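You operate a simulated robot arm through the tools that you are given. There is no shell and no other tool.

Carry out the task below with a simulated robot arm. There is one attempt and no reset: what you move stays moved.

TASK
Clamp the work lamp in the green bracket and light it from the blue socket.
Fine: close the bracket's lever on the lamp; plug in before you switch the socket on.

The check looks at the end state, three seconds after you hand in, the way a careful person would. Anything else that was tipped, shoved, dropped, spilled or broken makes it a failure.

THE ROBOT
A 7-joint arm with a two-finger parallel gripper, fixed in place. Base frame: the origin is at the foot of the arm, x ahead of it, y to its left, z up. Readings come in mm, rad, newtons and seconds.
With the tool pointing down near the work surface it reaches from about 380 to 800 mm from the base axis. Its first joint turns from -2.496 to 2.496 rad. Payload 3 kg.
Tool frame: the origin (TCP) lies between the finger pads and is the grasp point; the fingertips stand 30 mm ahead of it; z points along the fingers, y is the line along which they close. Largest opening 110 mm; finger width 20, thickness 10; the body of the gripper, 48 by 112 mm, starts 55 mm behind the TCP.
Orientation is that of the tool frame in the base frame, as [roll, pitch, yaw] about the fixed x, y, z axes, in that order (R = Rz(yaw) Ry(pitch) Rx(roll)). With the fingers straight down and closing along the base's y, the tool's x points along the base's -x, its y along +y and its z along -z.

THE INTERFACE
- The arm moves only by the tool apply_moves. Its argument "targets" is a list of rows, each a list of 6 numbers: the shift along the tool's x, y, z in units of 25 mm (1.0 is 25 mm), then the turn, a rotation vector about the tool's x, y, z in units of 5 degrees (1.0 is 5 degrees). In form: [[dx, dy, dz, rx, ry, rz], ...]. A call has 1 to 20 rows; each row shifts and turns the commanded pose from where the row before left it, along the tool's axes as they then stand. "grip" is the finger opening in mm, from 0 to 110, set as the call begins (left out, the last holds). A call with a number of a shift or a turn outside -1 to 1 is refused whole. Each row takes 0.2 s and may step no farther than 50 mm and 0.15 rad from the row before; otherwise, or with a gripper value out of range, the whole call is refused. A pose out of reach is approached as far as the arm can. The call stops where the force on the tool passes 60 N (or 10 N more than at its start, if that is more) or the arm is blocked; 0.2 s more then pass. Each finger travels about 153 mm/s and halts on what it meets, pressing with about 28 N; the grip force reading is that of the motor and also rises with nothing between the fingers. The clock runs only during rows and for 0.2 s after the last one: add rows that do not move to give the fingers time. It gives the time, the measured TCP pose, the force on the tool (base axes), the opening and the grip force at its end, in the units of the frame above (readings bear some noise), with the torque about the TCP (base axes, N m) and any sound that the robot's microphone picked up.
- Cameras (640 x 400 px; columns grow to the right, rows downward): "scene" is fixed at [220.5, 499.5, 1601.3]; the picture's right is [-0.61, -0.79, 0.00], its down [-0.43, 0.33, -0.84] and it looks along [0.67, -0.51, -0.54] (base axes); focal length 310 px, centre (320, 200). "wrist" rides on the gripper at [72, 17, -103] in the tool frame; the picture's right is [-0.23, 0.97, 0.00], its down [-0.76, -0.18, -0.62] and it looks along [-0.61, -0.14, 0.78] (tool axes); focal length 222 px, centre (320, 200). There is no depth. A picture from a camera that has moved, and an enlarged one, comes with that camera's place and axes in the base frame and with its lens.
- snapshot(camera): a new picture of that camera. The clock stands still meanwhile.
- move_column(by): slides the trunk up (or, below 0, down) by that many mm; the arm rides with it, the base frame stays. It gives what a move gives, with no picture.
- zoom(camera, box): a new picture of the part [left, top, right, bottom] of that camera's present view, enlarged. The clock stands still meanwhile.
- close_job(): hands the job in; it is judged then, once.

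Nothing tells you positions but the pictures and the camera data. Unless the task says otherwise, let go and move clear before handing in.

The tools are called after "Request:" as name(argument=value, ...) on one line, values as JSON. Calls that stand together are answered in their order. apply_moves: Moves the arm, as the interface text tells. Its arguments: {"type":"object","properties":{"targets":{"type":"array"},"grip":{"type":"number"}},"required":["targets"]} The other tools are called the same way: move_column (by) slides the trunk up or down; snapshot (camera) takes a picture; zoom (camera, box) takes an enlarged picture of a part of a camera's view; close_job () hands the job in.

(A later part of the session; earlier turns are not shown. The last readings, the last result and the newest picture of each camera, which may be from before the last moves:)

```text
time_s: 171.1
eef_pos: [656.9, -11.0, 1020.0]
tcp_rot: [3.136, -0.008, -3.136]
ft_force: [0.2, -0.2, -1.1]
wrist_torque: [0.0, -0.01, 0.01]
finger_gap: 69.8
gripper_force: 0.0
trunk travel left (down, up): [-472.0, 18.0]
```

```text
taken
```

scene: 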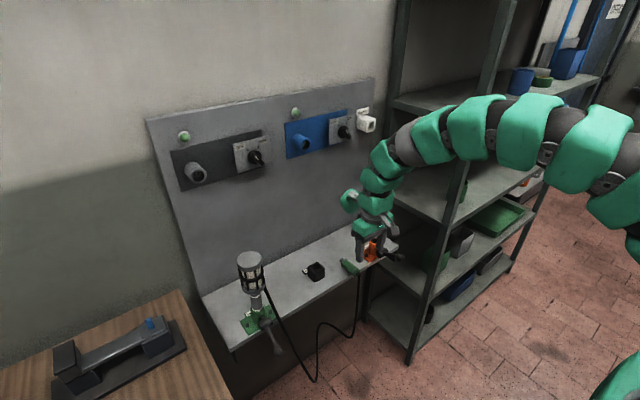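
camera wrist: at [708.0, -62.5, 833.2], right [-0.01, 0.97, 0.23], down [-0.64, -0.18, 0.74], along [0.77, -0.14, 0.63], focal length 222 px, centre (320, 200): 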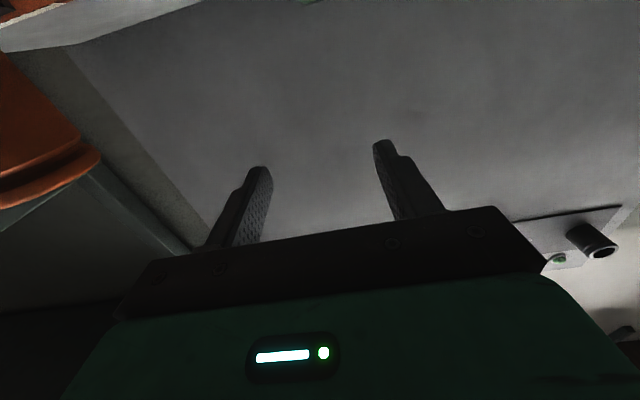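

Request:
apply_moves(targets=[[0.416, 0.149, -0.889, 0, 0, 0], [0.416, 0.149, -0.889, 0, 0, 0], [0.416, 0.149, -0.889, 0, 0, 0], [0.416, 0.149, -0.889, 0, 0, 0], [0.416, 0.149, -0.889, 0, 0, 0], [0.416, 0.149, -0.889, 0, 0, 0], [0.416, 0.149, -0.889, 0, 0, 0], [0.416, 0.149, -0.889, 0, 0, 0], [0.416, 0.149, -0.889, 0, 0, 0], [0.416, 0.149, -0.889, 0, 0, 0], [0.416, 0.149, -0.889, 0, 0, 0], [0.416, 0.149, -0.889, 0, 0, 0], [0.416, 0.149, -0.889, 0, 0, 0], [0.416, 0.149, -0.889, 0, 0, 0], [0.416, 0.149, -0.889, 0, 0, 0], [0.416, 0.149, -0.889, 0, 0, 0], [0, 0, 0, 0, 0, 0]])

Request:
snapshot(camera="scene")

```text
time_s: 174.7
eef_pos: [490.6, 45.6, 1377.4]
tcp_rot: [3.138, -0.004, -3.137]
ft_force: [0.8, 0.2, 0.1]
wrist_torque: [0.0, -0.05, 0.01]
finger_gap: 70.2
gripper_force: 0.0
trunk travel left (down, up): [-472.0, 18.0]
```

```text
taken
```

scene: 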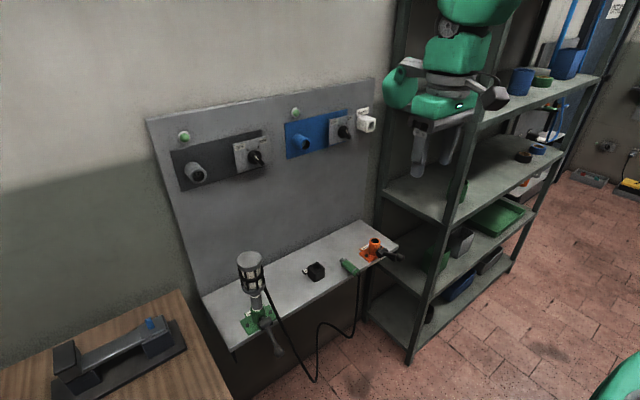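

Posture is reset. I'll lower the trunk with the arm retracted, then reorient to horizontal and check reach at each step.

Request:
move_column(by=-300)

Request:
apply_moves(targets=[[-0.55, -0.5, 0.6, 0, 0, 0], [-0.55, -0.5, 0.6, 0, 0, 0], [-0.55, -0.5, 0.6, 0, 0, 0], [-0.55, -0.5, 0.6, 0, 0, 0], [-0.55, -0.5, 0.6, 0, 0, 0], [-0.55, -0.5, 0.6, 0, 0, 0], [-0.55, -0.5, 0.6, 0, 0, 0], [-0.55, -0.75, 0.6, 0, 0, 0], [0, 0, 0, 0, 0, 0]])

Request:
apply_moves(targets=[[0, 0, 0, 0, -1, 0], [0, 0, 0, 0, -1, 0], [0, 0, 0, 0, -1, 0], [0, 0, 0, 0, -1, 0], [0, 0, 0, 0, -1, 0], [0, 0, 0, 0, -1, 0], [0, 0, 0, 0, -1, 0], [0, 0, 0, 0, -1, 0], [0, 0, 0, 0, -1, 0], [0, 0, 0, 0, -1, 0], [0, 0, 0, 0, -1, 0], [0, 0, 0, 0, -1, 0], [0, 0, 0, 0, -1, 0], [0, 0, 0, 0, -1, 0]])

Request:
snapshot(camera="wrist")

```text
time_s: 177.7
eef_pos: [490.3, 44.7, 1077.0]
tcp_rot: [3.135, -0.005, -3.136]
ft_force: [0.2, 0.3, -0.6]
wrist_torque: [0.01, 0.0, 0.03]
finger_gap: 70.0
gripper_force: 0.0
trunk travel left (down, up): [-172.0, 318.0]
```

```text
time_s: 179.7
eef_pos: [601.8, -59.7, 955.2]
tcp_rot: [3.136, -0.007, -3.136]
ft_force: [0.7, 0.7, -0.2]
wrist_torque: [-0.01, 0.04, -0.01]
finger_gap: 69.9
gripper_force: 0.0
trunk travel left (down, up): [-172.0, 318.0]
```

```text
time_s: 182.7
eef_pos: [603.7, -59.8, 957.4]
tcp_rot: [3.123, 1.215, 3.127]
ft_force: [-0.9, 0.0, -0.4]
wrist_torque: [0.02, 0.01, 0.04]
finger_gap: 70.0
gripper_force: 0.0
trunk travel left (down, up): [-172.0, 318.0]
```

```text
taken
camera wrist: at [481.1, -42.4, 926.4], right [0.07, 0.97, 0.22], down [-0.32, -0.19, 0.93], along [0.95, -0.14, 0.29], focal length 222 px, centre (320, 200)
```

wrist: 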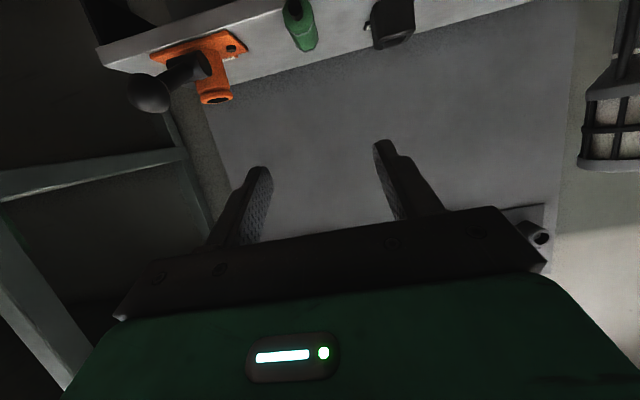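

Request:
apply_moves(targets=[[0.6, 0, 0.4, 0, -1, 0], [0.6, 0, 0.4, 0, -1, 0], [0.6, 0, 0.4, 0, -1, 0], [0.6, 0, 0.4, 0, -1, 0], [0, 0, 0, 0, 0, 0]])

Request:
snapshot(camera="wrist")

Request:
zoom(camera="scene", box=[300, 215, 420, 305])

```text
time_s: 183.9
eef_pos: [658.6, -41.9, 935.3]
tcp_rot: [2.245, 1.564, 2.252]
ft_force: [0.4, -0.4, 0.0]
wrist_torque: [0.0, 0.0, 0.0]
finger_gap: 69.9
gripper_force: 0.0
out of reach, approached as far as the arm can: row 1, 2, 3
trunk travel left (down, up): [-172.0, 318.0]
```

```text
taken
camera wrist: at [554.4, -25.7, 864.4], right [0.0, 0.97, 0.23], down [-0.62, -0.18, 0.76], along [0.79, -0.14, 0.6], focal length 222 px, centre (320, 200)
```

wrist: 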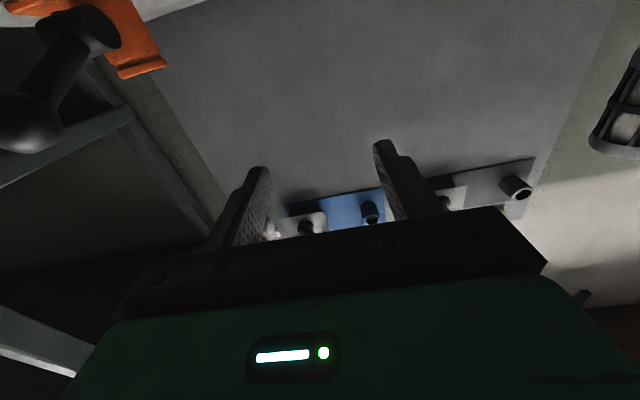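

```text
4.44 times, centred on (360, 260) of scene
camera zoom: at [220.5, 499.5, 1601.3], right [-0.61, -0.79, 0.0], down [-0.43, 0.33, -0.84], along [0.67, -0.51, -0.54], focal length 1376 px, centre (142, -67)
```

zoom: 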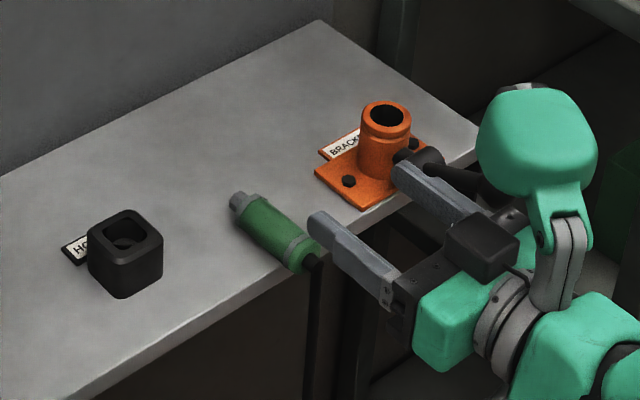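

At this height the tool can't be level so close to the body. Instead I'll come from above: the fingers will straddle the plug while the palm stays in front of the shelf edge.

Request:
apply_moves(targets=[[0.1, -0.127, 0.81, 0, 0.05, 0], [0.1, -0.127, 0.81, 0, 0, 0], [0.1, -0.127, 0.81, 0, 0, 0], [0.1, -0.127, 0.81, 0, 0, 0], [0.1, -0.127, 0.81, 0, 0, 0], [0.1, -0.127, 0.81, 0, 0, 0], [0, 0, 0, 0, 0, 0]])

Request:
snapshot(camera="wrist")

Request:
zoom(camera="scene", box=[300, 215, 420, 305])

```text
time_s: 185.5
eef_pos: [779.3, -60.0, 917.2]
tcp_rot: [2.673, 1.558, 2.679]
ft_force: [0.5, -0.2, -0.5]
wrist_torque: [0.01, 0.0, -0.02]
finger_gap: 69.9
gripper_force: 0.1
trunk travel left (down, up): [-172.0, 318.0]
```

```text
taken
camera wrist: at [676.0, -44.0, 847.1], right [0.0, 0.97, 0.23], down [-0.61, -0.18, 0.77], along [0.79, -0.14, 0.6], focal length 222 px, centre (320, 200)
```

wrist: 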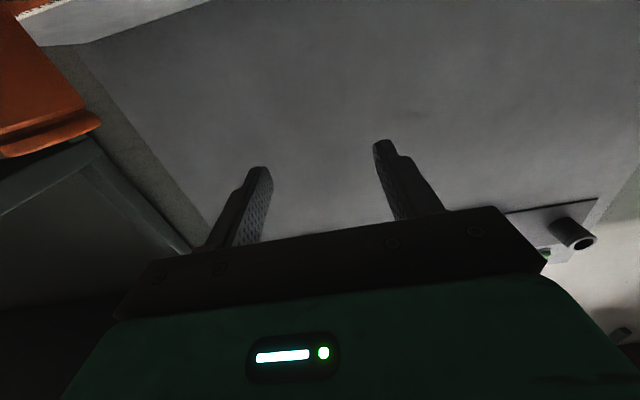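

```text
4.44 times, centred on (360, 260) of scene
camera zoom: at [220.5, 499.5, 1601.3], right [-0.61, -0.79, 0.0], down [-0.43, 0.33, -0.84], along [0.67, -0.51, -0.54], focal length 1376 px, centre (142, -67)
```

zoom: 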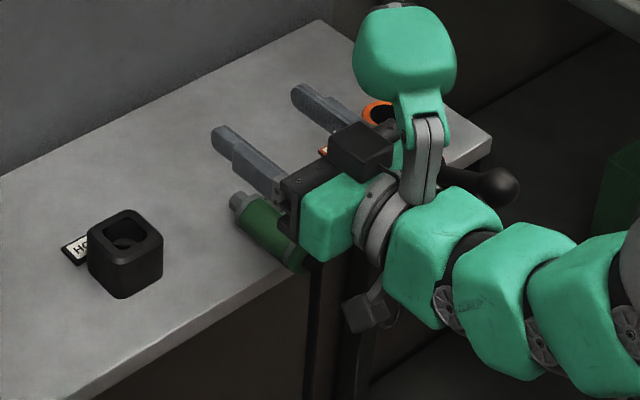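

Request:
apply_moves(targets=[[0.6, 0, 0, 0, 0, 0], [0.6, 0, 0, 0, 0, 0], [0.6, 0, 0, 0, 0, 0], [0.6, 0, 0, 0, 0, 0], [0, 0, 0, 0, 0, 0]])

Request:
snapshot(camera="wrist")

Request:
zoom(camera="scene", box=[310, 225, 390, 295])

```text
time_s: 186.7
eef_pos: [778.0, -59.6, 859.2]
tcp_rot: [2.63, 1.559, 2.631]
ft_force: [-0.2, 0.5, 0.3]
wrist_torque: [-0.02, 0.04, 0.03]
finger_gap: 69.9
gripper_force: 0.0
trunk travel left (down, up): [-172.0, 318.0]
```

```text
taken
camera wrist: at [674.0, -43.1, 788.0], right [0.0, 0.97, 0.23], down [-0.62, -0.18, 0.77], along [0.79, -0.14, 0.6], focal length 222 px, centre (320, 200)
```

wrist: 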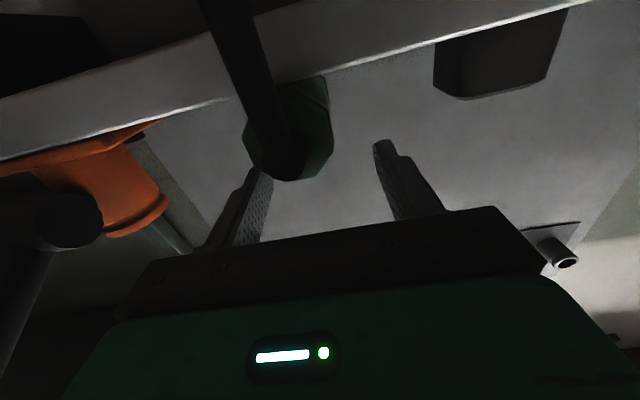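

```text
5.71 times, centred on (350, 260) of scene
camera zoom: at [220.5, 499.5, 1601.3], right [-0.61, -0.79, 0.0], down [-0.43, 0.33, -0.84], along [0.67, -0.51, -0.54], focal length 1769 px, centre (149, -143)
```

zoom: 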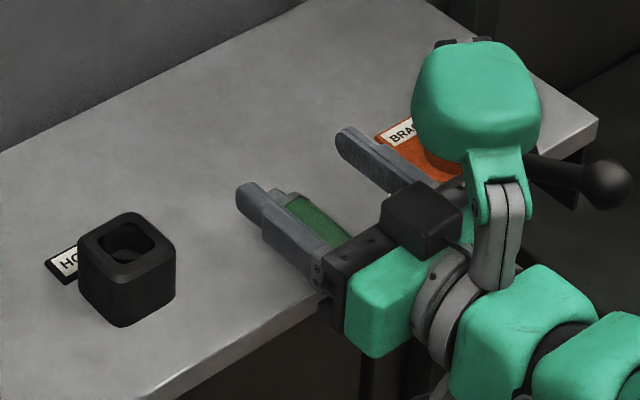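

Request:
apply_moves(targets=[[0.5, -0.06, 0, 0, 0, 0], [0.5, 0, 0, 0, 0, 0], [0.5, 0, 0, 0, 0, 0], [0.2, 0, 0, 0, 0, 0], [0, 0, 0, 0, 0, 0]])

Request:
snapshot(camera="wrist")

Request:
zoom(camera="scene", box=[310, 225, 390, 295])

```text
time_s: 187.9
eef_pos: [778.4, -61.8, 815.0]
tcp_rot: [2.648, 1.558, 2.656]
ft_force: [0.3, -0.6, 0.0]
wrist_torque: [-0.01, 0.02, 0.03]
finger_gap: 70.1
gripper_force: 0.1
trunk travel left (down, up): [-172.0, 318.0]
```

```text
taken
camera wrist: at [674.1, -45.2, 745.0], right [0.0, 0.97, 0.23], down [-0.61, -0.18, 0.77], along [0.79, -0.14, 0.6], focal length 222 px, centre (320, 200)
```

wrist: 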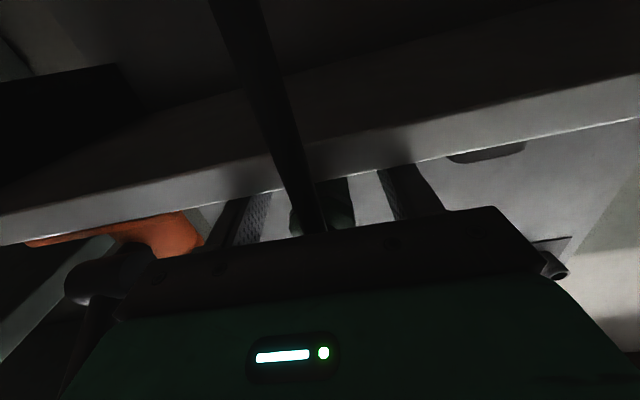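

```text
5.71 times, centred on (350, 260) of scene
camera zoom: at [220.5, 499.5, 1601.3], right [-0.61, -0.79, 0.0], down [-0.43, 0.33, -0.84], along [0.67, -0.51, -0.54], focal length 1769 px, centre (149, -143)
```

zoom: 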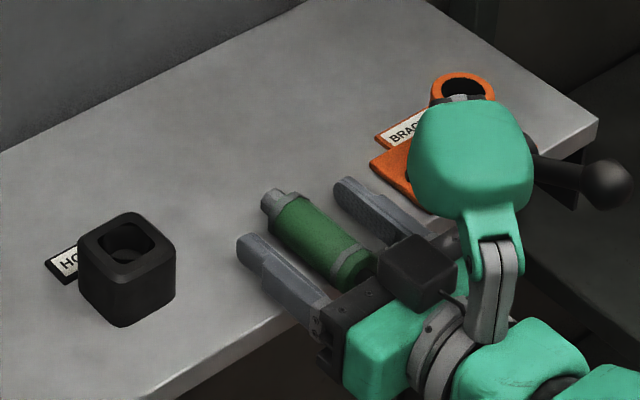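

The fingers straddle the plug with its axis parallel to them and the nose ahead of the tips. I'm closing the grip.

Request:
apply_moves(targets=[[0, 0, 0, 0, 0, 0], [0, 0, 0, 0, 0, 0], [0, 0, 0, 0, 0, 0]], grip=10)

Request:
zoom(camera="scene", box=[310, 225, 390, 295])

```text
time_s: 188.7
eef_pos: [777.7, -61.8, 815.7]
tcp_rot: [2.644, 1.559, 2.649]
ft_force: [0.0, -1.1, 1.3]
wrist_torque: [-0.01, -0.07, 0.02]
finger_gap: 29.1
gripper_force: 28.7
trunk travel left (down, up): [-172.0, 318.0]
```

```text
5.71 times, centred on (350, 260) of scene
camera zoom: at [220.5, 499.5, 1601.3], right [-0.61, -0.79, 0.0], down [-0.43, 0.33, -0.84], along [0.67, -0.51, -0.54], focal length 1769 px, centre (149, -143)
```

zoom: 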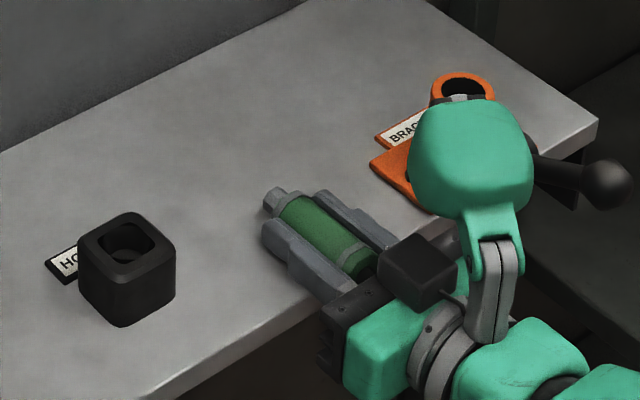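

Request:
apply_moves(targets=[[-0.4, 0, 0, 0, 0, 0], [-0.6, 0, 0, 0, 0, 0], [-0.8, 0, 0, 0, 0, 0], [-0.8, 0, 0, 0, 0, 0], [-0.8, 0, 0, 0, 0, 0], [-0.8, 0, 0, 0, 0, 0], [-0.8, 0, 0, 0, 0, 0], [-0.8, 0, 0, 0, 0, 0], [0, 0, 0, 0, 0, 0]])

Request:
snapshot(camera="scene")

Request:
snapshot(camera="wrist")

```text
time_s: 190.7
eef_pos: [779.9, -62.4, 960.4]
tcp_rot: [2.708, 1.559, 2.712]
ft_force: [0.3, 0.3, -0.6]
wrist_torque: [0.02, 0.0, -0.01]
finger_gap: 29.2
gripper_force: 28.3
trunk travel left (down, up): [-172.0, 318.0]
```

```text
taken
```

scene: 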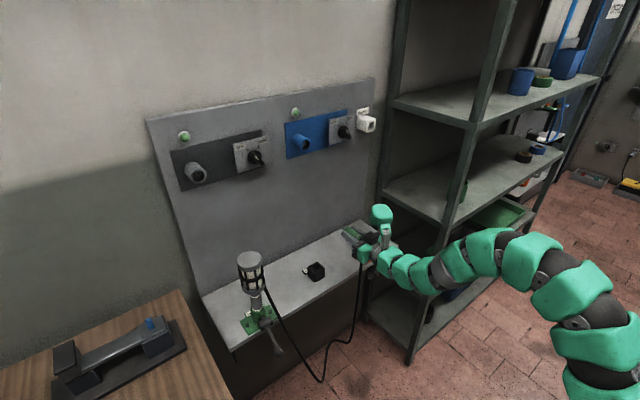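

```text
taken
camera wrist: at [674.9, -45.7, 890.7], right [0.0, 0.97, 0.23], down [-0.61, -0.18, 0.77], along [0.79, -0.14, 0.6], focal length 222 px, centre (320, 200)
```

wrist: 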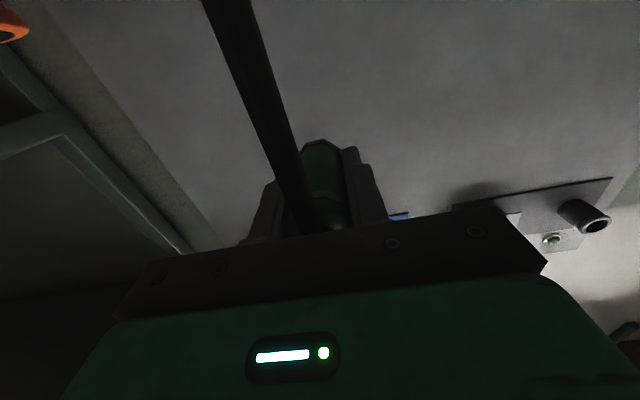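

The plug is firmly held again in the original orientation. I'll raise the trunk to socket height.

Request:
move_column(by=278)

Request:
apply_moves(targets=[[-0.04, 0.7, 0.1, 0, 0, 0], [-0.04, 0.7, 0.1, 0, 0, 0], [-0.04, 0.7, 0.1, 0, 0, 0], [-0.04, 0.7, 0.1, 0, 0.14, 0], [0, 0, 0, 0, 0, 0]])

Request:
zoom(camera="wrist", box=[260, 70, 380, 240])

Request:
zoom(camera="scene", box=[285, 125, 365, 185])

```text
time_s: 193.5
eef_pos: [779.2, -62.8, 1239.4]
tcp_rot: [2.67, 1.558, 2.677]
ft_force: [-0.2, -0.4, -0.6]
wrist_torque: [0.03, 0.0, 0.0]
finger_gap: 29.4
gripper_force: 28.4
trunk travel left (down, up): [-450.0, 40.0]
```

```text
time_s: 194.7
eef_pos: [788.8, 7.7, 1243.5]
tcp_rot: [2.901, 1.548, 2.908]
ft_force: [0.1, 0.1, -0.1]
wrist_torque: [-0.01, 0.0, 0.02]
finger_gap: 29.3
gripper_force: 27.8
trunk travel left (down, up): [-450.0, 40.0]
```

```text
2.35 times, centred on (320, 155) of wrist
camera zoom: at [684.4, 24.2, 1174.6], right [0.0, 0.97, 0.23], down [-0.61, -0.18, 0.77], along [0.8, -0.14, 0.59], focal length 523 px, centre (320, 306)
```

zoom: 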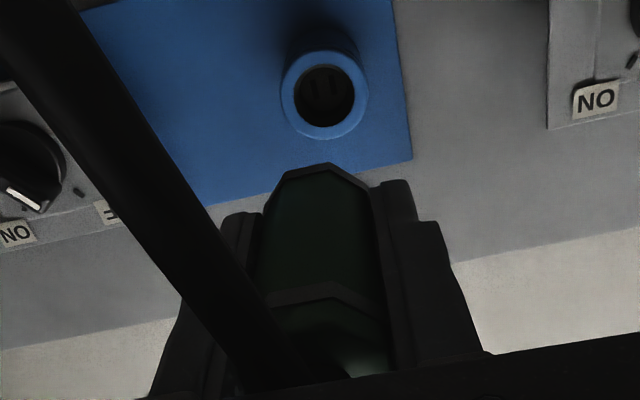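

```text
6.67 times, centred on (325, 155) of scene
camera zoom: at [220.5, 499.5, 1601.3], right [-0.61, -0.79, 0.0], down [-0.43, 0.33, -0.84], along [0.67, -0.51, -0.54], focal length 2064 px, centre (287, 500)
```

zoom: 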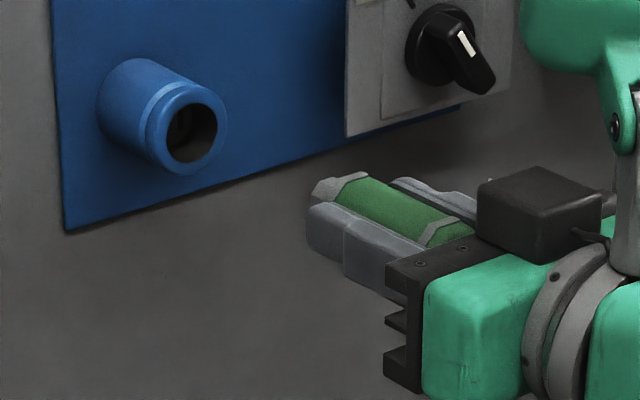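

The plug is lined up roughly 130 mm from the socket. I'll correct the pitch slightly and advance to just short of the rim.

Request:
apply_moves(targets=[[0, 0.1, 0, 0, -0.126, 0], [-0.04, 0, 0.7, 0, 0, 0], [-0.04, 0, 0.7, 0, 0, 0], [-0.04, 0, 0.7, 0, 0, 0], [0, 0, 0, 0, 0, 0]])

Request:
zoom(camera="scene", box=[290, 125, 330, 155])

Request:
zoom(camera="wrist", box=[270, 70, 370, 170])

```text
time_s: 195.9
eef_pos: [839.9, 10.9, 1246.3]
tcp_rot: [2.715, 1.556, 2.719]
ft_force: [0.5, -0.3, -0.1]
wrist_torque: [0.03, -0.02, -0.02]
finger_gap: 29.2
gripper_force: 27.5
trunk travel left (down, up): [-450.0, 40.0]
```

```text
13.33 times, centred on (310, 140) of scene
camera zoom: at [220.5, 499.5, 1601.3], right [-0.61, -0.79, 0.0], down [-0.43, 0.33, -0.84], along [0.67, -0.51, -0.54], focal length 4128 px, centre (453, 1000)
```

zoom: 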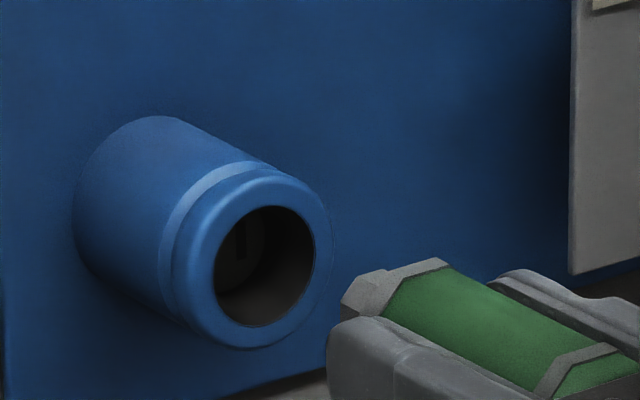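

```text
4.00 times, centred on (320, 120) of wrist
camera zoom: at [736.7, 27.9, 1175.6], right [0.0, 0.97, 0.23], down [-0.61, -0.18, 0.77], along [0.79, -0.14, 0.6], focal length 888 px, centre (320, 520)
```

zoom: 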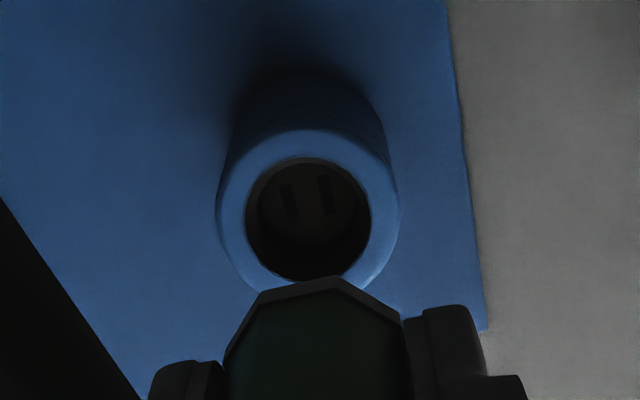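

Both views say to go about 3 mm lower and 1 mm right. I'll correct, then advance until the nose is about 9 mm inside the bore.

Request:
apply_moves(targets=[[0.128, -0.048, 0, 0, 0, 0], [0, 0, 0.5, 0, 0, 0], [0, 0, 0.5, 0, 0, 0], [0, 0, 0.36, 0, 0, 0], [0, 0, 0, 0, 0, 0]])

Request:
zoom(camera="scene", box=[300, 134, 320, 152])

```text
time_s: 197.1
eef_pos: [875.3, 9.2, 1242.6]
tcp_rot: [2.701, 1.558, 2.704]
ft_force: [-0.3, 0.8, -1.4]
wrist_torque: [-0.04, 0.0, 0.01]
finger_gap: 29.5
gripper_force: 27.9
trunk travel left (down, up): [-450.0, 40.0]
```

```text
16.00 times, centred on (310, 143) of scene
camera zoom: at [220.5, 499.5, 1601.3], right [-0.61, -0.79, 0.0], down [-0.43, 0.33, -0.84], along [0.67, -0.51, -0.54], focal length 4953 px, centre (480, 1112)
```

zoom: 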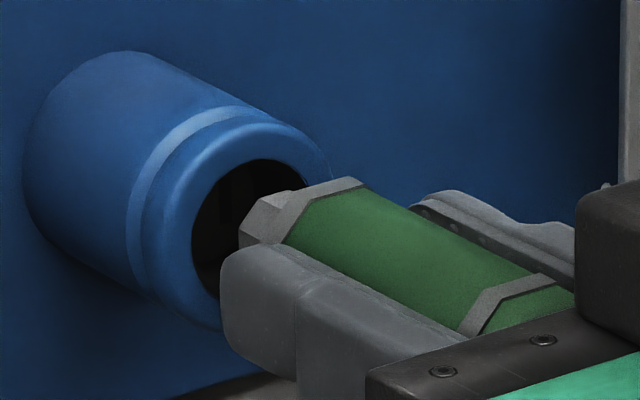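

The nose is just entering. I'll go 9 mm deeper and then probe sideways for the bore walls to centre precisely.

Request:
apply_moves(targets=[[0.04, 0, 0.2, 0, 0, 0], [0.04, 0, 0.16, 0, 0, 0], [0, 0, 0, 0, 0, 0]])

Request:
apply_moves(targets=[[0, 0.12, 0, 0, 0, 0], [0, 0.12, 0, 0, 0, 0], [0, 0, 0, 0, 0, 0]])

Request:
zoom(camera="scene", box=[300, 134, 320, 152])

```text
time_s: 197.9
eef_pos: [884.8, 11.7, 1238.6]
tcp_rot: [2.724, 1.558, 2.731]
ft_force: [0.1, 0.4, -1.8]
wrist_torque: [-0.01, 0.04, 0.02]
finger_gap: 29.2
gripper_force: 28.0
trunk travel left (down, up): [-450.0, 40.0]
```

```text
time_s: 198.7
eef_pos: [884.1, 15.5, 1240.9]
tcp_rot: [2.702, 1.56, 2.707]
ft_force: [0.1, -0.1, -1.0]
wrist_torque: [0.0, 0.0, 0.02]
finger_gap: 29.4
gripper_force: 27.9
trunk travel left (down, up): [-450.0, 40.0]
```

```text
16.00 times, centred on (310, 143) of scene
camera zoom: at [220.5, 499.5, 1601.3], right [-0.61, -0.79, 0.0], down [-0.43, 0.33, -0.84], along [0.67, -0.51, -0.54], focal length 4953 px, centre (480, 1112)
```

zoom: 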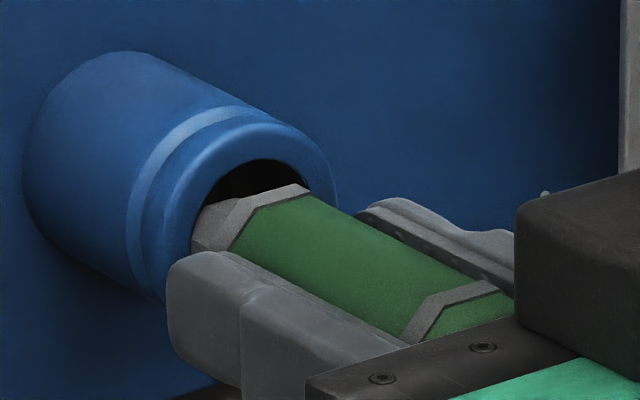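

Request:
apply_moves(targets=[[-0.112, -0.124, 0, 0, 0, 0], [0, 0, 0, 0, 0, 0]])

Request:
zoom(camera="scene", box=[300, 134, 320, 152])

```text
time_s: 199.3
eef_pos: [886.3, 11.5, 1242.9]
tcp_rot: [2.721, 1.559, 2.727]
ft_force: [-0.6, 0.5, -1.0]
wrist_torque: [-0.02, 0.03, 0.01]
finger_gap: 28.9
gripper_force: 28.3
trunk travel left (down, up): [-450.0, 40.0]
```

```text
16.00 times, centred on (310, 143) of scene
camera zoom: at [220.5, 499.5, 1601.3], right [-0.61, -0.79, 0.0], down [-0.43, 0.33, -0.84], along [0.67, -0.51, -0.54], focal length 4953 px, centre (480, 1112)
```

zoom: 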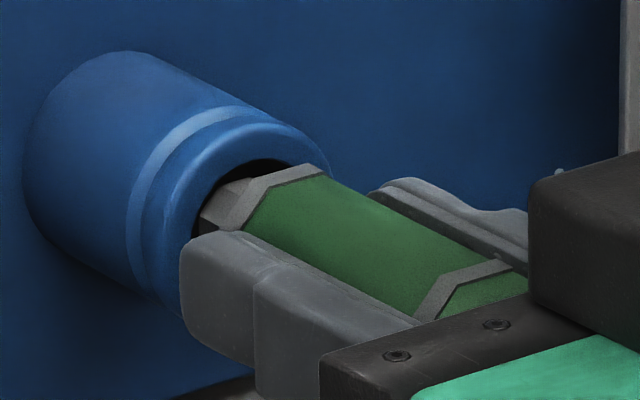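

Request:
apply_moves(targets=[[0, 0.02, 0.16, 0, 0, 0], [0, 0.02, 0.12, 0, 0, 0], [0, 0, 0, 0, 0, 0]])

Request:
zoom(camera="scene", box=[300, 134, 320, 152])

```text
time_s: 200.1
eef_pos: [890.7, 12.9, 1241.4]
tcp_rot: [2.679, 1.556, 2.68]
ft_force: [-11.5, -10.2, -9.7]
wrist_torque: [-0.05, 0.3, -0.31]
finger_gap: 29.3
gripper_force: 28.1
trunk travel left (down, up): [-450.0, 40.0]
```

```text
16.00 times, centred on (310, 143) of scene
camera zoom: at [220.5, 499.5, 1601.3], right [-0.61, -0.79, 0.0], down [-0.43, 0.33, -0.84], along [0.67, -0.51, -0.54], focal length 4953 px, centre (480, 1112)
```

zoom: 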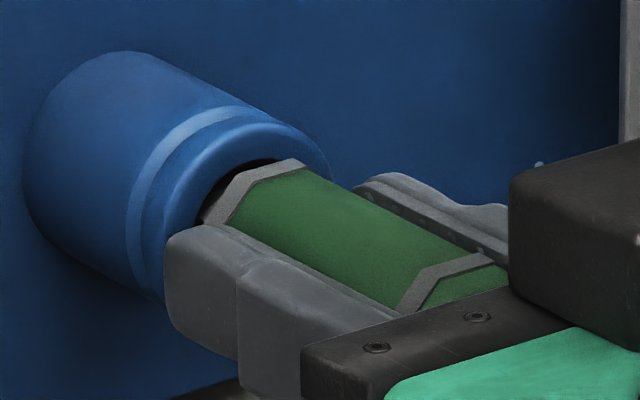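

The contact shows radial force toward −y and −z, so the nose is meeting a snug inner seat slightly off-centre. I'll comply with that force, shifting about 1.6 mm in −y and −z, and push on.

Request:
apply_moves(targets=[[0.064, -0.068, 0, 0, 0, 0], [0, 0, 0, 0, 0, 0]])

Request:
apply_moves(targets=[[0, 0, 0.08, 0, 0, 0], [0, 0, 0, 0, 0, 0]])

Request:
zoom(camera="scene", box=[300, 134, 320, 152])

```text
time_s: 200.7
eef_pos: [890.1, 10.8, 1241.5]
tcp_rot: [2.666, 1.558, 2.671]
ft_force: [-0.5, -5.1, -3.7]
wrist_torque: [-0.05, 0.11, -0.24]
finger_gap: 29.1
gripper_force: 27.7
trunk travel left (down, up): [-450.0, 40.0]
```

```text
time_s: 201.3
eef_pos: [892.9, 11.5, 1241.8]
tcp_rot: [2.682, 1.559, 2.688]
ft_force: [-5.8, -4.4, -3.3]
wrist_torque: [-0.01, 0.09, -0.17]
finger_gap: 29.1
gripper_force: 28.3
trunk travel left (down, up): [-450.0, 40.0]
```

```text
16.00 times, centred on (310, 143) of scene
camera zoom: at [220.5, 499.5, 1601.3], right [-0.61, -0.79, 0.0], down [-0.43, 0.33, -0.84], along [0.67, -0.51, -0.54], focal length 4953 px, centre (480, 1112)
```

zoom: 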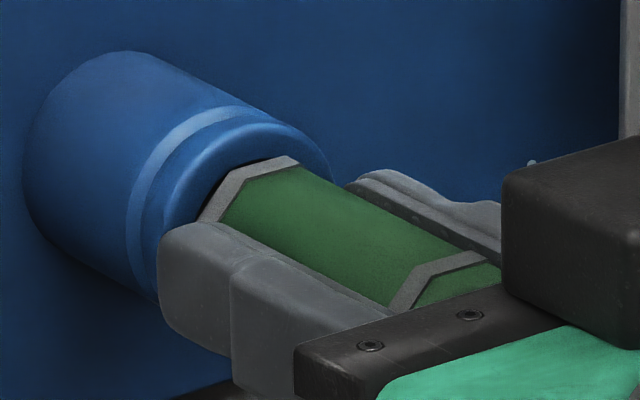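

Request:
apply_moves(targets=[[0.02, -0.03, 0, 0, 0, 0], [0, 0, 0.08, 0, 0, 0], [0, 0, 0, 0, 0, 0]])

Request:
apply_moves(targets=[[0, 0, 0.08, 0, 0, 0], [0, 0, 0, 0, 0, 0]])

Request:
zoom(camera="scene", box=[300, 134, 320, 152])

```text
time_s: 202.1
eef_pos: [894.6, 11.1, 1241.8]
tcp_rot: [2.693, 1.558, 2.7]
ft_force: [-4.1, 0.2, -0.2]
wrist_torque: [-0.01, 0.02, -0.01]
finger_gap: 28.9
gripper_force: 28.1
trunk travel left (down, up): [-450.0, 40.0]
```

```text
time_s: 202.7
eef_pos: [894.3, 10.7, 1242.6]
tcp_rot: [2.703, 1.558, 2.709]
ft_force: [-18.9, 1.7, -3.1]
wrist_torque: [-0.01, 0.08, -0.04]
finger_gap: 29.6
gripper_force: 28.3
trunk travel left (down, up): [-450.0, 40.0]
```

```text
16.00 times, centred on (310, 143) of scene
camera zoom: at [220.5, 499.5, 1601.3], right [-0.61, -0.79, 0.0], down [-0.43, 0.33, -0.84], along [0.67, -0.51, -0.54], focal length 4953 px, centre (480, 1112)
```

zoom: 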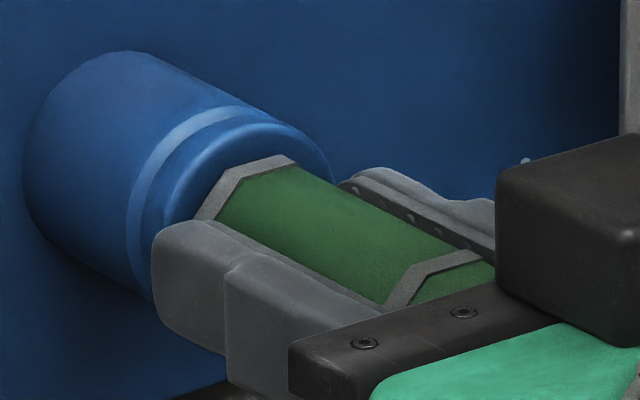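

It reached a firm stop. Before letting go I'll do a gentle pull test to see whether the socket now retains the plug.

Request:
apply_moves(targets=[[0, 0, -0.12, 0, 0, 0], [0, 0, 0, 0, 0, 0]])

Request:
apply_moves(targets=[[0, 0, -0.08, 0, 0, 0], [0, 0, 0, 0, 0, 0]])

Request:
zoom(camera="scene", box=[300, 134, 320, 152])

```text
time_s: 203.3
eef_pos: [894.5, 11.6, 1241.0]
tcp_rot: [2.648, 1.559, 2.655]
ft_force: [8.0, 1.8, 4.6]
wrist_torque: [0.0, -0.18, -0.02]
finger_gap: 28.8
gripper_force: 28.0
trunk travel left (down, up): [-450.0, 40.0]
```

```text
time_s: 203.9
eef_pos: [892.4, 10.2, 1240.5]
tcp_rot: [2.738, 1.555, 2.746]
ft_force: [0.1, 0.0, -1.2]
wrist_torque: [0.01, -0.03, 0.04]
finger_gap: 29.4
gripper_force: 27.7
trunk travel left (down, up): [-450.0, 40.0]
```

```text
16.00 times, centred on (310, 143) of scene
camera zoom: at [220.5, 499.5, 1601.3], right [-0.61, -0.79, 0.0], down [-0.43, 0.33, -0.84], along [0.67, -0.51, -0.54], focal length 4953 px, centre (480, 1112)
```

zoom: 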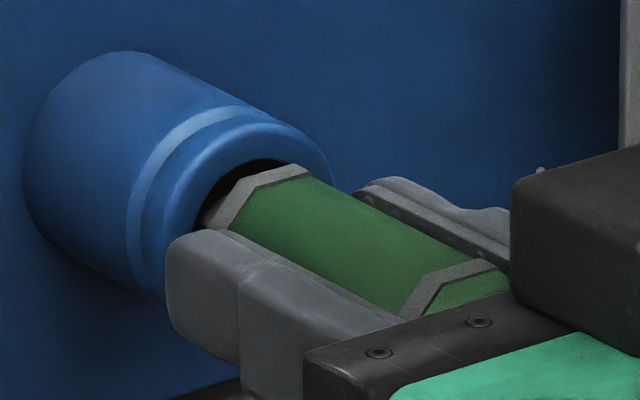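

The pull test showed real retention: about 8 N held before it came free. So it does seat when pushed to the stop. I'll push it home again, ease off only to near-zero force, and then release.

Request:
apply_moves(targets=[[-0.03, 0.03, 0.1, 0, 0, 0], [0, 0, 0.1, 0, 0, 0], [0, 0, 0, 0, 0, 0]])

Request:
zoom(camera="scene", box=[300, 134, 320, 152])

```text
time_s: 204.7
eef_pos: [895.6, 11.5, 1240.5]
tcp_rot: [2.707, 1.558, 2.711]
ft_force: [-9.6, -0.1, -2.9]
wrist_torque: [-0.01, 0.02, -0.13]
finger_gap: 29.1
gripper_force: 27.8
trunk travel left (down, up): [-450.0, 40.0]
```

```text
16.00 times, centred on (310, 143) of scene
camera zoom: at [220.5, 499.5, 1601.3], right [-0.61, -0.79, 0.0], down [-0.43, 0.33, -0.84], along [0.67, -0.51, -0.54], focal length 4953 px, centre (480, 1112)
```

zoom: 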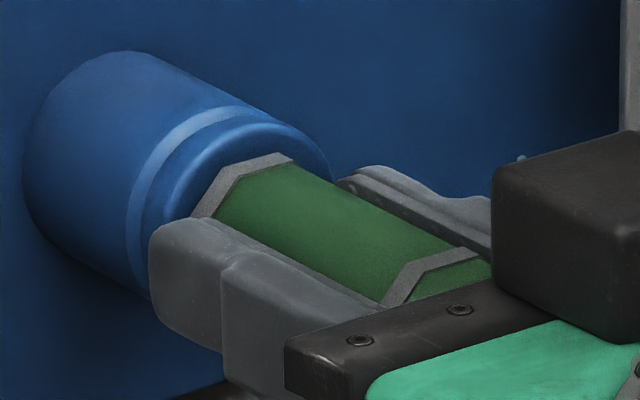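

Request:
apply_moves(targets=[[-0.02, 0, 0.12, 0, 0, 0], [0, 0, 0, 0, 0, 0], [0, 0, 0, 0, 0, 0]])

Request:
apply_moves(targets=[[0, 0, -0.1, 0, 0, 0], [0, 0, 0, 0, 0, 0]])

Request:
zoom(camera="scene", box=[300, 134, 320, 152])

```text
time_s: 205.5
eef_pos: [899.2, 10.8, 1243.4]
tcp_rot: [2.624, 1.559, 2.627]
ft_force: [-17.9, -2.5, -3.0]
wrist_torque: [-0.01, 0.0, -0.24]
finger_gap: 29.2
gripper_force: 28.2
trunk travel left (down, up): [-450.0, 40.0]
```

```text
time_s: 206.1
eef_pos: [897.9, 11.2, 1241.8]
tcp_rot: [2.698, 1.559, 2.702]
ft_force: [0.3, -0.5, -0.2]
wrist_torque: [0.01, 0.05, -0.03]
finger_gap: 29.1
gripper_force: 28.1
trunk travel left (down, up): [-450.0, 40.0]
```

```text
16.00 times, centred on (310, 143) of scene
camera zoom: at [220.5, 499.5, 1601.3], right [-0.61, -0.79, 0.0], down [-0.43, 0.33, -0.84], along [0.67, -0.51, -0.54], focal length 4953 px, centre (480, 1112)
```

zoom: 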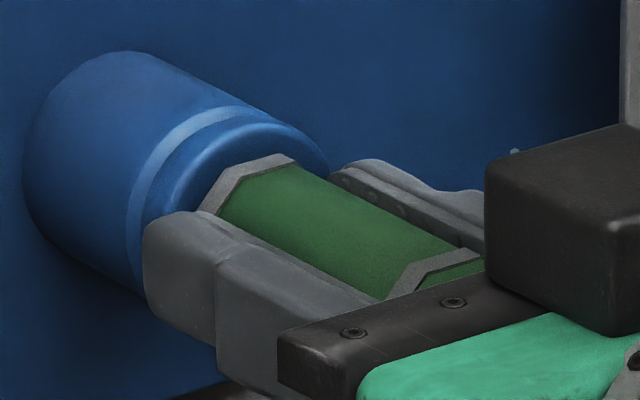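

Force is near zero now. I'll make a very small pull (1 mm) to see whether the plug is held at this depth.

Request:
apply_moves(targets=[[0, 0, -0.05, 0, 0, 0], [0, 0, 0, 0, 0, 0]])

Request:
zoom(camera="scene", box=[303, 138, 315, 150])

```text
time_s: 206.7
eef_pos: [897.0, 11.6, 1240.8]
tcp_rot: [2.71, 1.559, 2.714]
ft_force: [0.5, -1.2, -0.5]
wrist_torque: [0.03, 0.01, -0.02]
finger_gap: 29.2
gripper_force: 28.0
trunk travel left (down, up): [-450.0, 40.0]
```

```text
16.00 times, centred on (309, 144) of scene
camera zoom: at [220.5, 499.5, 1601.3], right [-0.61, -0.79, 0.0], down [-0.43, 0.33, -0.84], along [0.67, -0.51, -0.54], focal length 4953 px, centre (496, 1096)
```

zoom: 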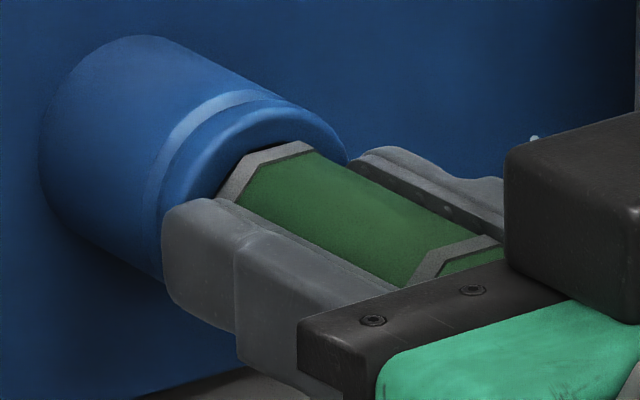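

At this depth it isn't held, and the fingers have slipped forward so their tips now reach the rim before the plug is fully home. I need to regrip farther back on the plug, so I'll take it back to the shelf edge along the path I used before.

Request:
apply_moves(targets=[[0, 0, -0.4, 0, 0, 0], [0, 0, -0.8, 0, 0, 0], [0, 0, -0.8, 0, 0, 0], [0, 0, -0.8, 0, 0, 0], [0, 0, -0.8, 0, 0, 0], [0, 0, -0.4, 0, 0, 0], [0, 0, 0, 0, 0, 0]])

Request:
apply_moves(targets=[[0, -0.75, 0, 0, 0, 0], [0, -0.75, 0, 0, 0, 0], [0, -0.75, 0, 0, 0, 0], [0, -0.7, 0, 0, 0, 0], [0, 0, 0, 0, 0, 0]])

Request:
snapshot(camera="scene")

```text
time_s: 208.3
eef_pos: [797.5, 10.9, 1242.2]
tcp_rot: [2.697, 1.56, 2.701]
ft_force: [-0.3, -0.2, -0.8]
wrist_torque: [0.01, 0.04, 0.0]
finger_gap: 29.2
gripper_force: 27.8
trunk travel left (down, up): [-450.0, 40.0]
```

```text
time_s: 209.5
eef_pos: [797.3, -62.6, 1243.1]
tcp_rot: [2.671, 1.557, 2.675]
ft_force: [-0.2, 1.2, -0.6]
wrist_torque: [-0.01, 0.03, 0.01]
finger_gap: 29.4
gripper_force: 28.2
trunk travel left (down, up): [-450.0, 40.0]
```

```text
taken
```

scene: 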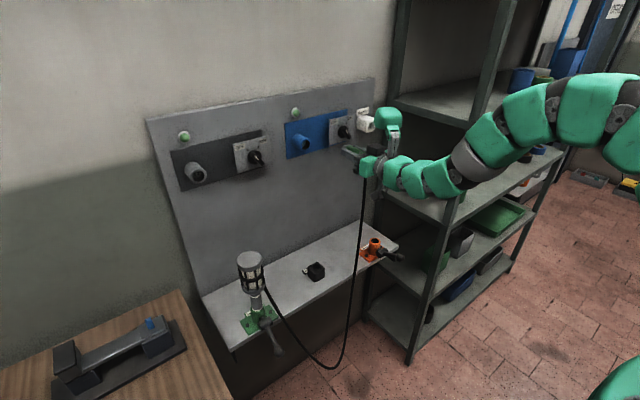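

Request:
move_column(by=-278)

Request:
apply_moves(targets=[[0.8, 0, 0, 0, 0, 0], [0.8, 0, 0, 0, 0, 0], [0.8, 0, 0, 0, 0, 0], [0.8, 0, 0, 0, 0, 0], [0.8, 0, 0, 0, 0, 0], [0.8, 0, 0, 0, 0, 0], [0.4, 0, -0.06, 0, 0, 0], [0, 0, 0, 0, 0, 0]])

Request:
zoom(camera="scene", box=[310, 225, 390, 295])

Request:
snapshot(camera="wrist")

```text
time_s: 212.3
eef_pos: [796.8, -62.4, 964.6]
tcp_rot: [2.697, 1.559, 2.704]
ft_force: [0.0, -0.2, -2.1]
wrist_torque: [0.01, -0.01, 0.01]
finger_gap: 29.2
gripper_force: 28.3
trunk travel left (down, up): [-172.0, 318.0]
```

```text
time_s: 214.1
eef_pos: [793.6, -62.7, 835.3]
tcp_rot: [2.695, 1.558, 2.699]
ft_force: [-0.3, 0.2, -1.4]
wrist_torque: [0.01, 0.03, 0.01]
finger_gap: 29.2
gripper_force: 27.6
trunk travel left (down, up): [-172.0, 318.0]
```

```text
5.71 times, centred on (350, 260) of scene
camera zoom: at [220.5, 499.5, 1601.3], right [-0.61, -0.79, 0.0], down [-0.43, 0.33, -0.84], along [0.67, -0.51, -0.54], focal length 1769 px, centre (149, -143)
```

zoom: 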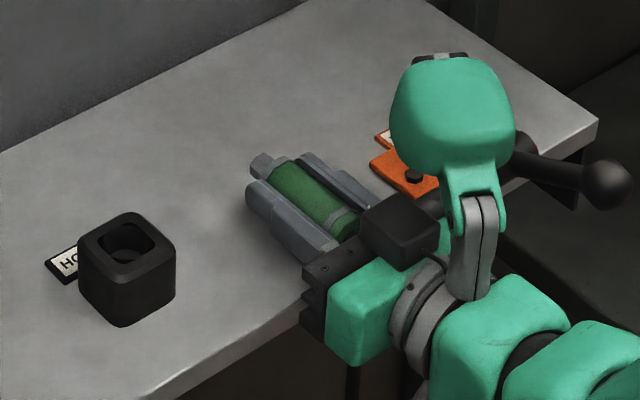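

```text
taken
camera wrist: at [690.5, -45.1, 764.9], right [0.0, 0.97, 0.23], down [-0.61, -0.18, 0.77], along [0.79, -0.14, 0.6], focal length 222 px, centre (320, 200)
```

wrist: 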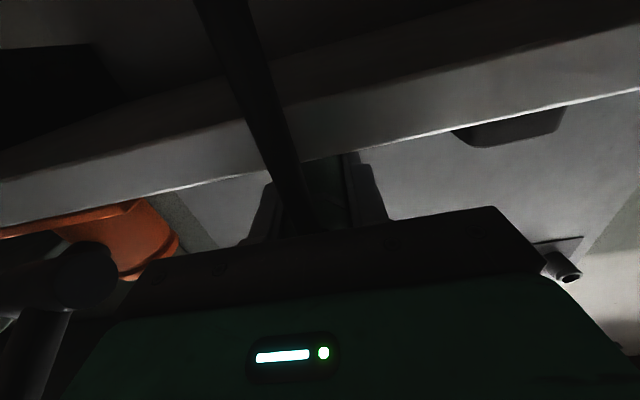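

Request:
apply_moves(targets=[[0.3, 0, 0, 0, 0, 0], [0.3, 0, 0, 0, 0, 0], [0, 0, 0, 0, 0, 0]])

Request:
apply_moves(targets=[[0.1, 0, 0, 0, 0, 0], [0.1, 0, 0, 0, 0, 0], [0, 0, 0, 0, 0, 0]])

```text
time_s: 214.9
eef_pos: [793.5, -61.2, 820.0]
tcp_rot: [2.699, 1.559, 2.705]
ft_force: [0.4, -0.3, -0.7]
wrist_torque: [-0.02, 0.02, -0.01]
finger_gap: 29.2
gripper_force: 27.5
trunk travel left (down, up): [-172.0, 318.0]
```

```text
time_s: 215.7
eef_pos: [793.9, -61.4, 816.5]
tcp_rot: [2.622, 1.56, 2.627]
ft_force: [1.4, 1.2, 6.9]
wrist_torque: [-0.03, -0.26, 0.01]
finger_gap: 29.1
gripper_force: 28.1
trunk travel left (down, up): [-172.0, 318.0]
```

Request:
apply_moves(targets=[[-0.02, 0, 0, 0, 0, 0], [0, 0, 0, 0, 0, 0], [0, 0, 0, 0, 0, 0]], grip=60)

Request:
zoom(camera="scene", box=[310, 225, 390, 295])

```text
time_s: 216.5
eef_pos: [792.7, -61.9, 816.1]
tcp_rot: [2.7, 1.557, 2.705]
ft_force: [-0.2, -0.1, 0.1]
wrist_torque: [0.02, 0.0, -0.03]
finger_gap: 60.2
gripper_force: 0.1
trunk travel left (down, up): [-172.0, 318.0]
```

```text
5.71 times, centred on (350, 260) of scene
camera zoom: at [220.5, 499.5, 1601.3], right [-0.61, -0.79, 0.0], down [-0.43, 0.33, -0.84], along [0.67, -0.51, -0.54], focal length 1769 px, centre (149, -143)
```

zoom: 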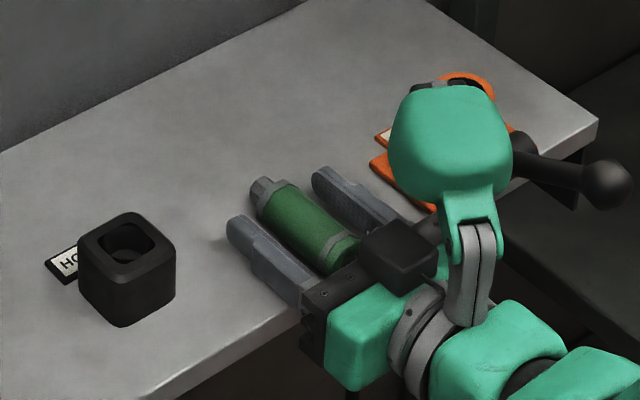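

The plug rests between the open fingers. I'll slide the tool straight back about 20 mm and grip again farther back on the body.

Request:
apply_moves(targets=[[0, 0, -0.4, 0, 0, 0], [0, 0, -0.4, 0, 0, 0], [0, 0, 0, 0, 0, 0]])

Request:
zoom(camera="scene", box=[310, 225, 390, 295])

```text
time_s: 217.3
eef_pos: [773.9, -61.7, 816.2]
tcp_rot: [2.694, 1.558, 2.698]
ft_force: [0.6, -1.2, 1.1]
wrist_torque: [0.01, 0.01, -0.01]
finger_gap: 60.0
gripper_force: 0.1
trunk travel left (down, up): [-172.0, 318.0]
```

```text
5.71 times, centred on (350, 260) of scene
camera zoom: at [220.5, 499.5, 1601.3], right [-0.61, -0.79, 0.0], down [-0.43, 0.33, -0.84], along [0.67, -0.51, -0.54], focal length 1769 px, centre (149, -143)
```

zoom: 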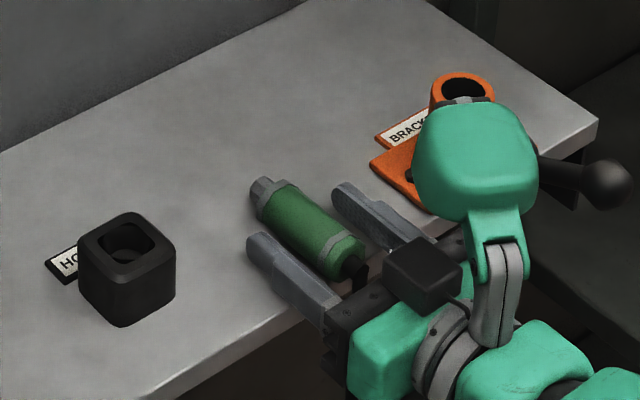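

Request:
apply_moves(targets=[[0, 0, 0, 0, 0, 0], [0, 0, 0, 0, 0, 0], [0, 0, 0, 0, 0, 0]], grip=10)

Request:
apply_moves(targets=[[-0.4, 0, 0, 0, 0, 0], [-0.6, 0, 0, 0, 0, 0], [-0.8, 0, 0, 0, 0, 0], [-0.8, 0, 0, 0, 0, 0], [-0.8, 0, 0, 0, 0, 0], [-0.8, 0, 0, 0, 0, 0], [-0.8, 0, 0, 0, 0, 0], [-0.8, 0, 0, 0, 0, 0], [0, 0, 0, 0, 0, 0]])

Request:
zoom(camera="scene", box=[310, 195, 390, 265])

```text
time_s: 218.1
eef_pos: [774.4, -61.7, 817.1]
tcp_rot: [2.693, 1.559, 2.698]
ft_force: [-0.4, -0.1, 0.1]
wrist_torque: [-0.01, -0.08, -0.03]
finger_gap: 28.8
gripper_force: 28.1
trunk travel left (down, up): [-172.0, 318.0]
```

```text
time_s: 220.1
eef_pos: [774.5, -61.6, 960.9]
tcp_rot: [2.72, 1.556, 2.725]
ft_force: [0.0, 0.8, -1.0]
wrist_torque: [0.0, -0.02, 0.02]
finger_gap: 29.0
gripper_force: 28.0
trunk travel left (down, up): [-172.0, 318.0]
```

```text
5.71 times, centred on (350, 230) of scene
camera zoom: at [220.5, 499.5, 1601.3], right [-0.61, -0.79, 0.0], down [-0.43, 0.33, -0.84], along [0.67, -0.51, -0.54], focal length 1769 px, centre (149, 29)
```

zoom: 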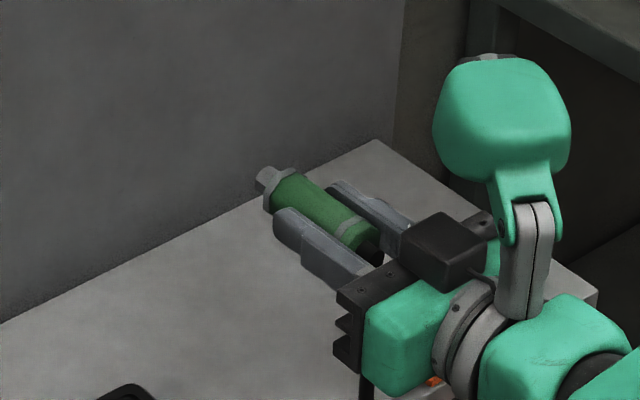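

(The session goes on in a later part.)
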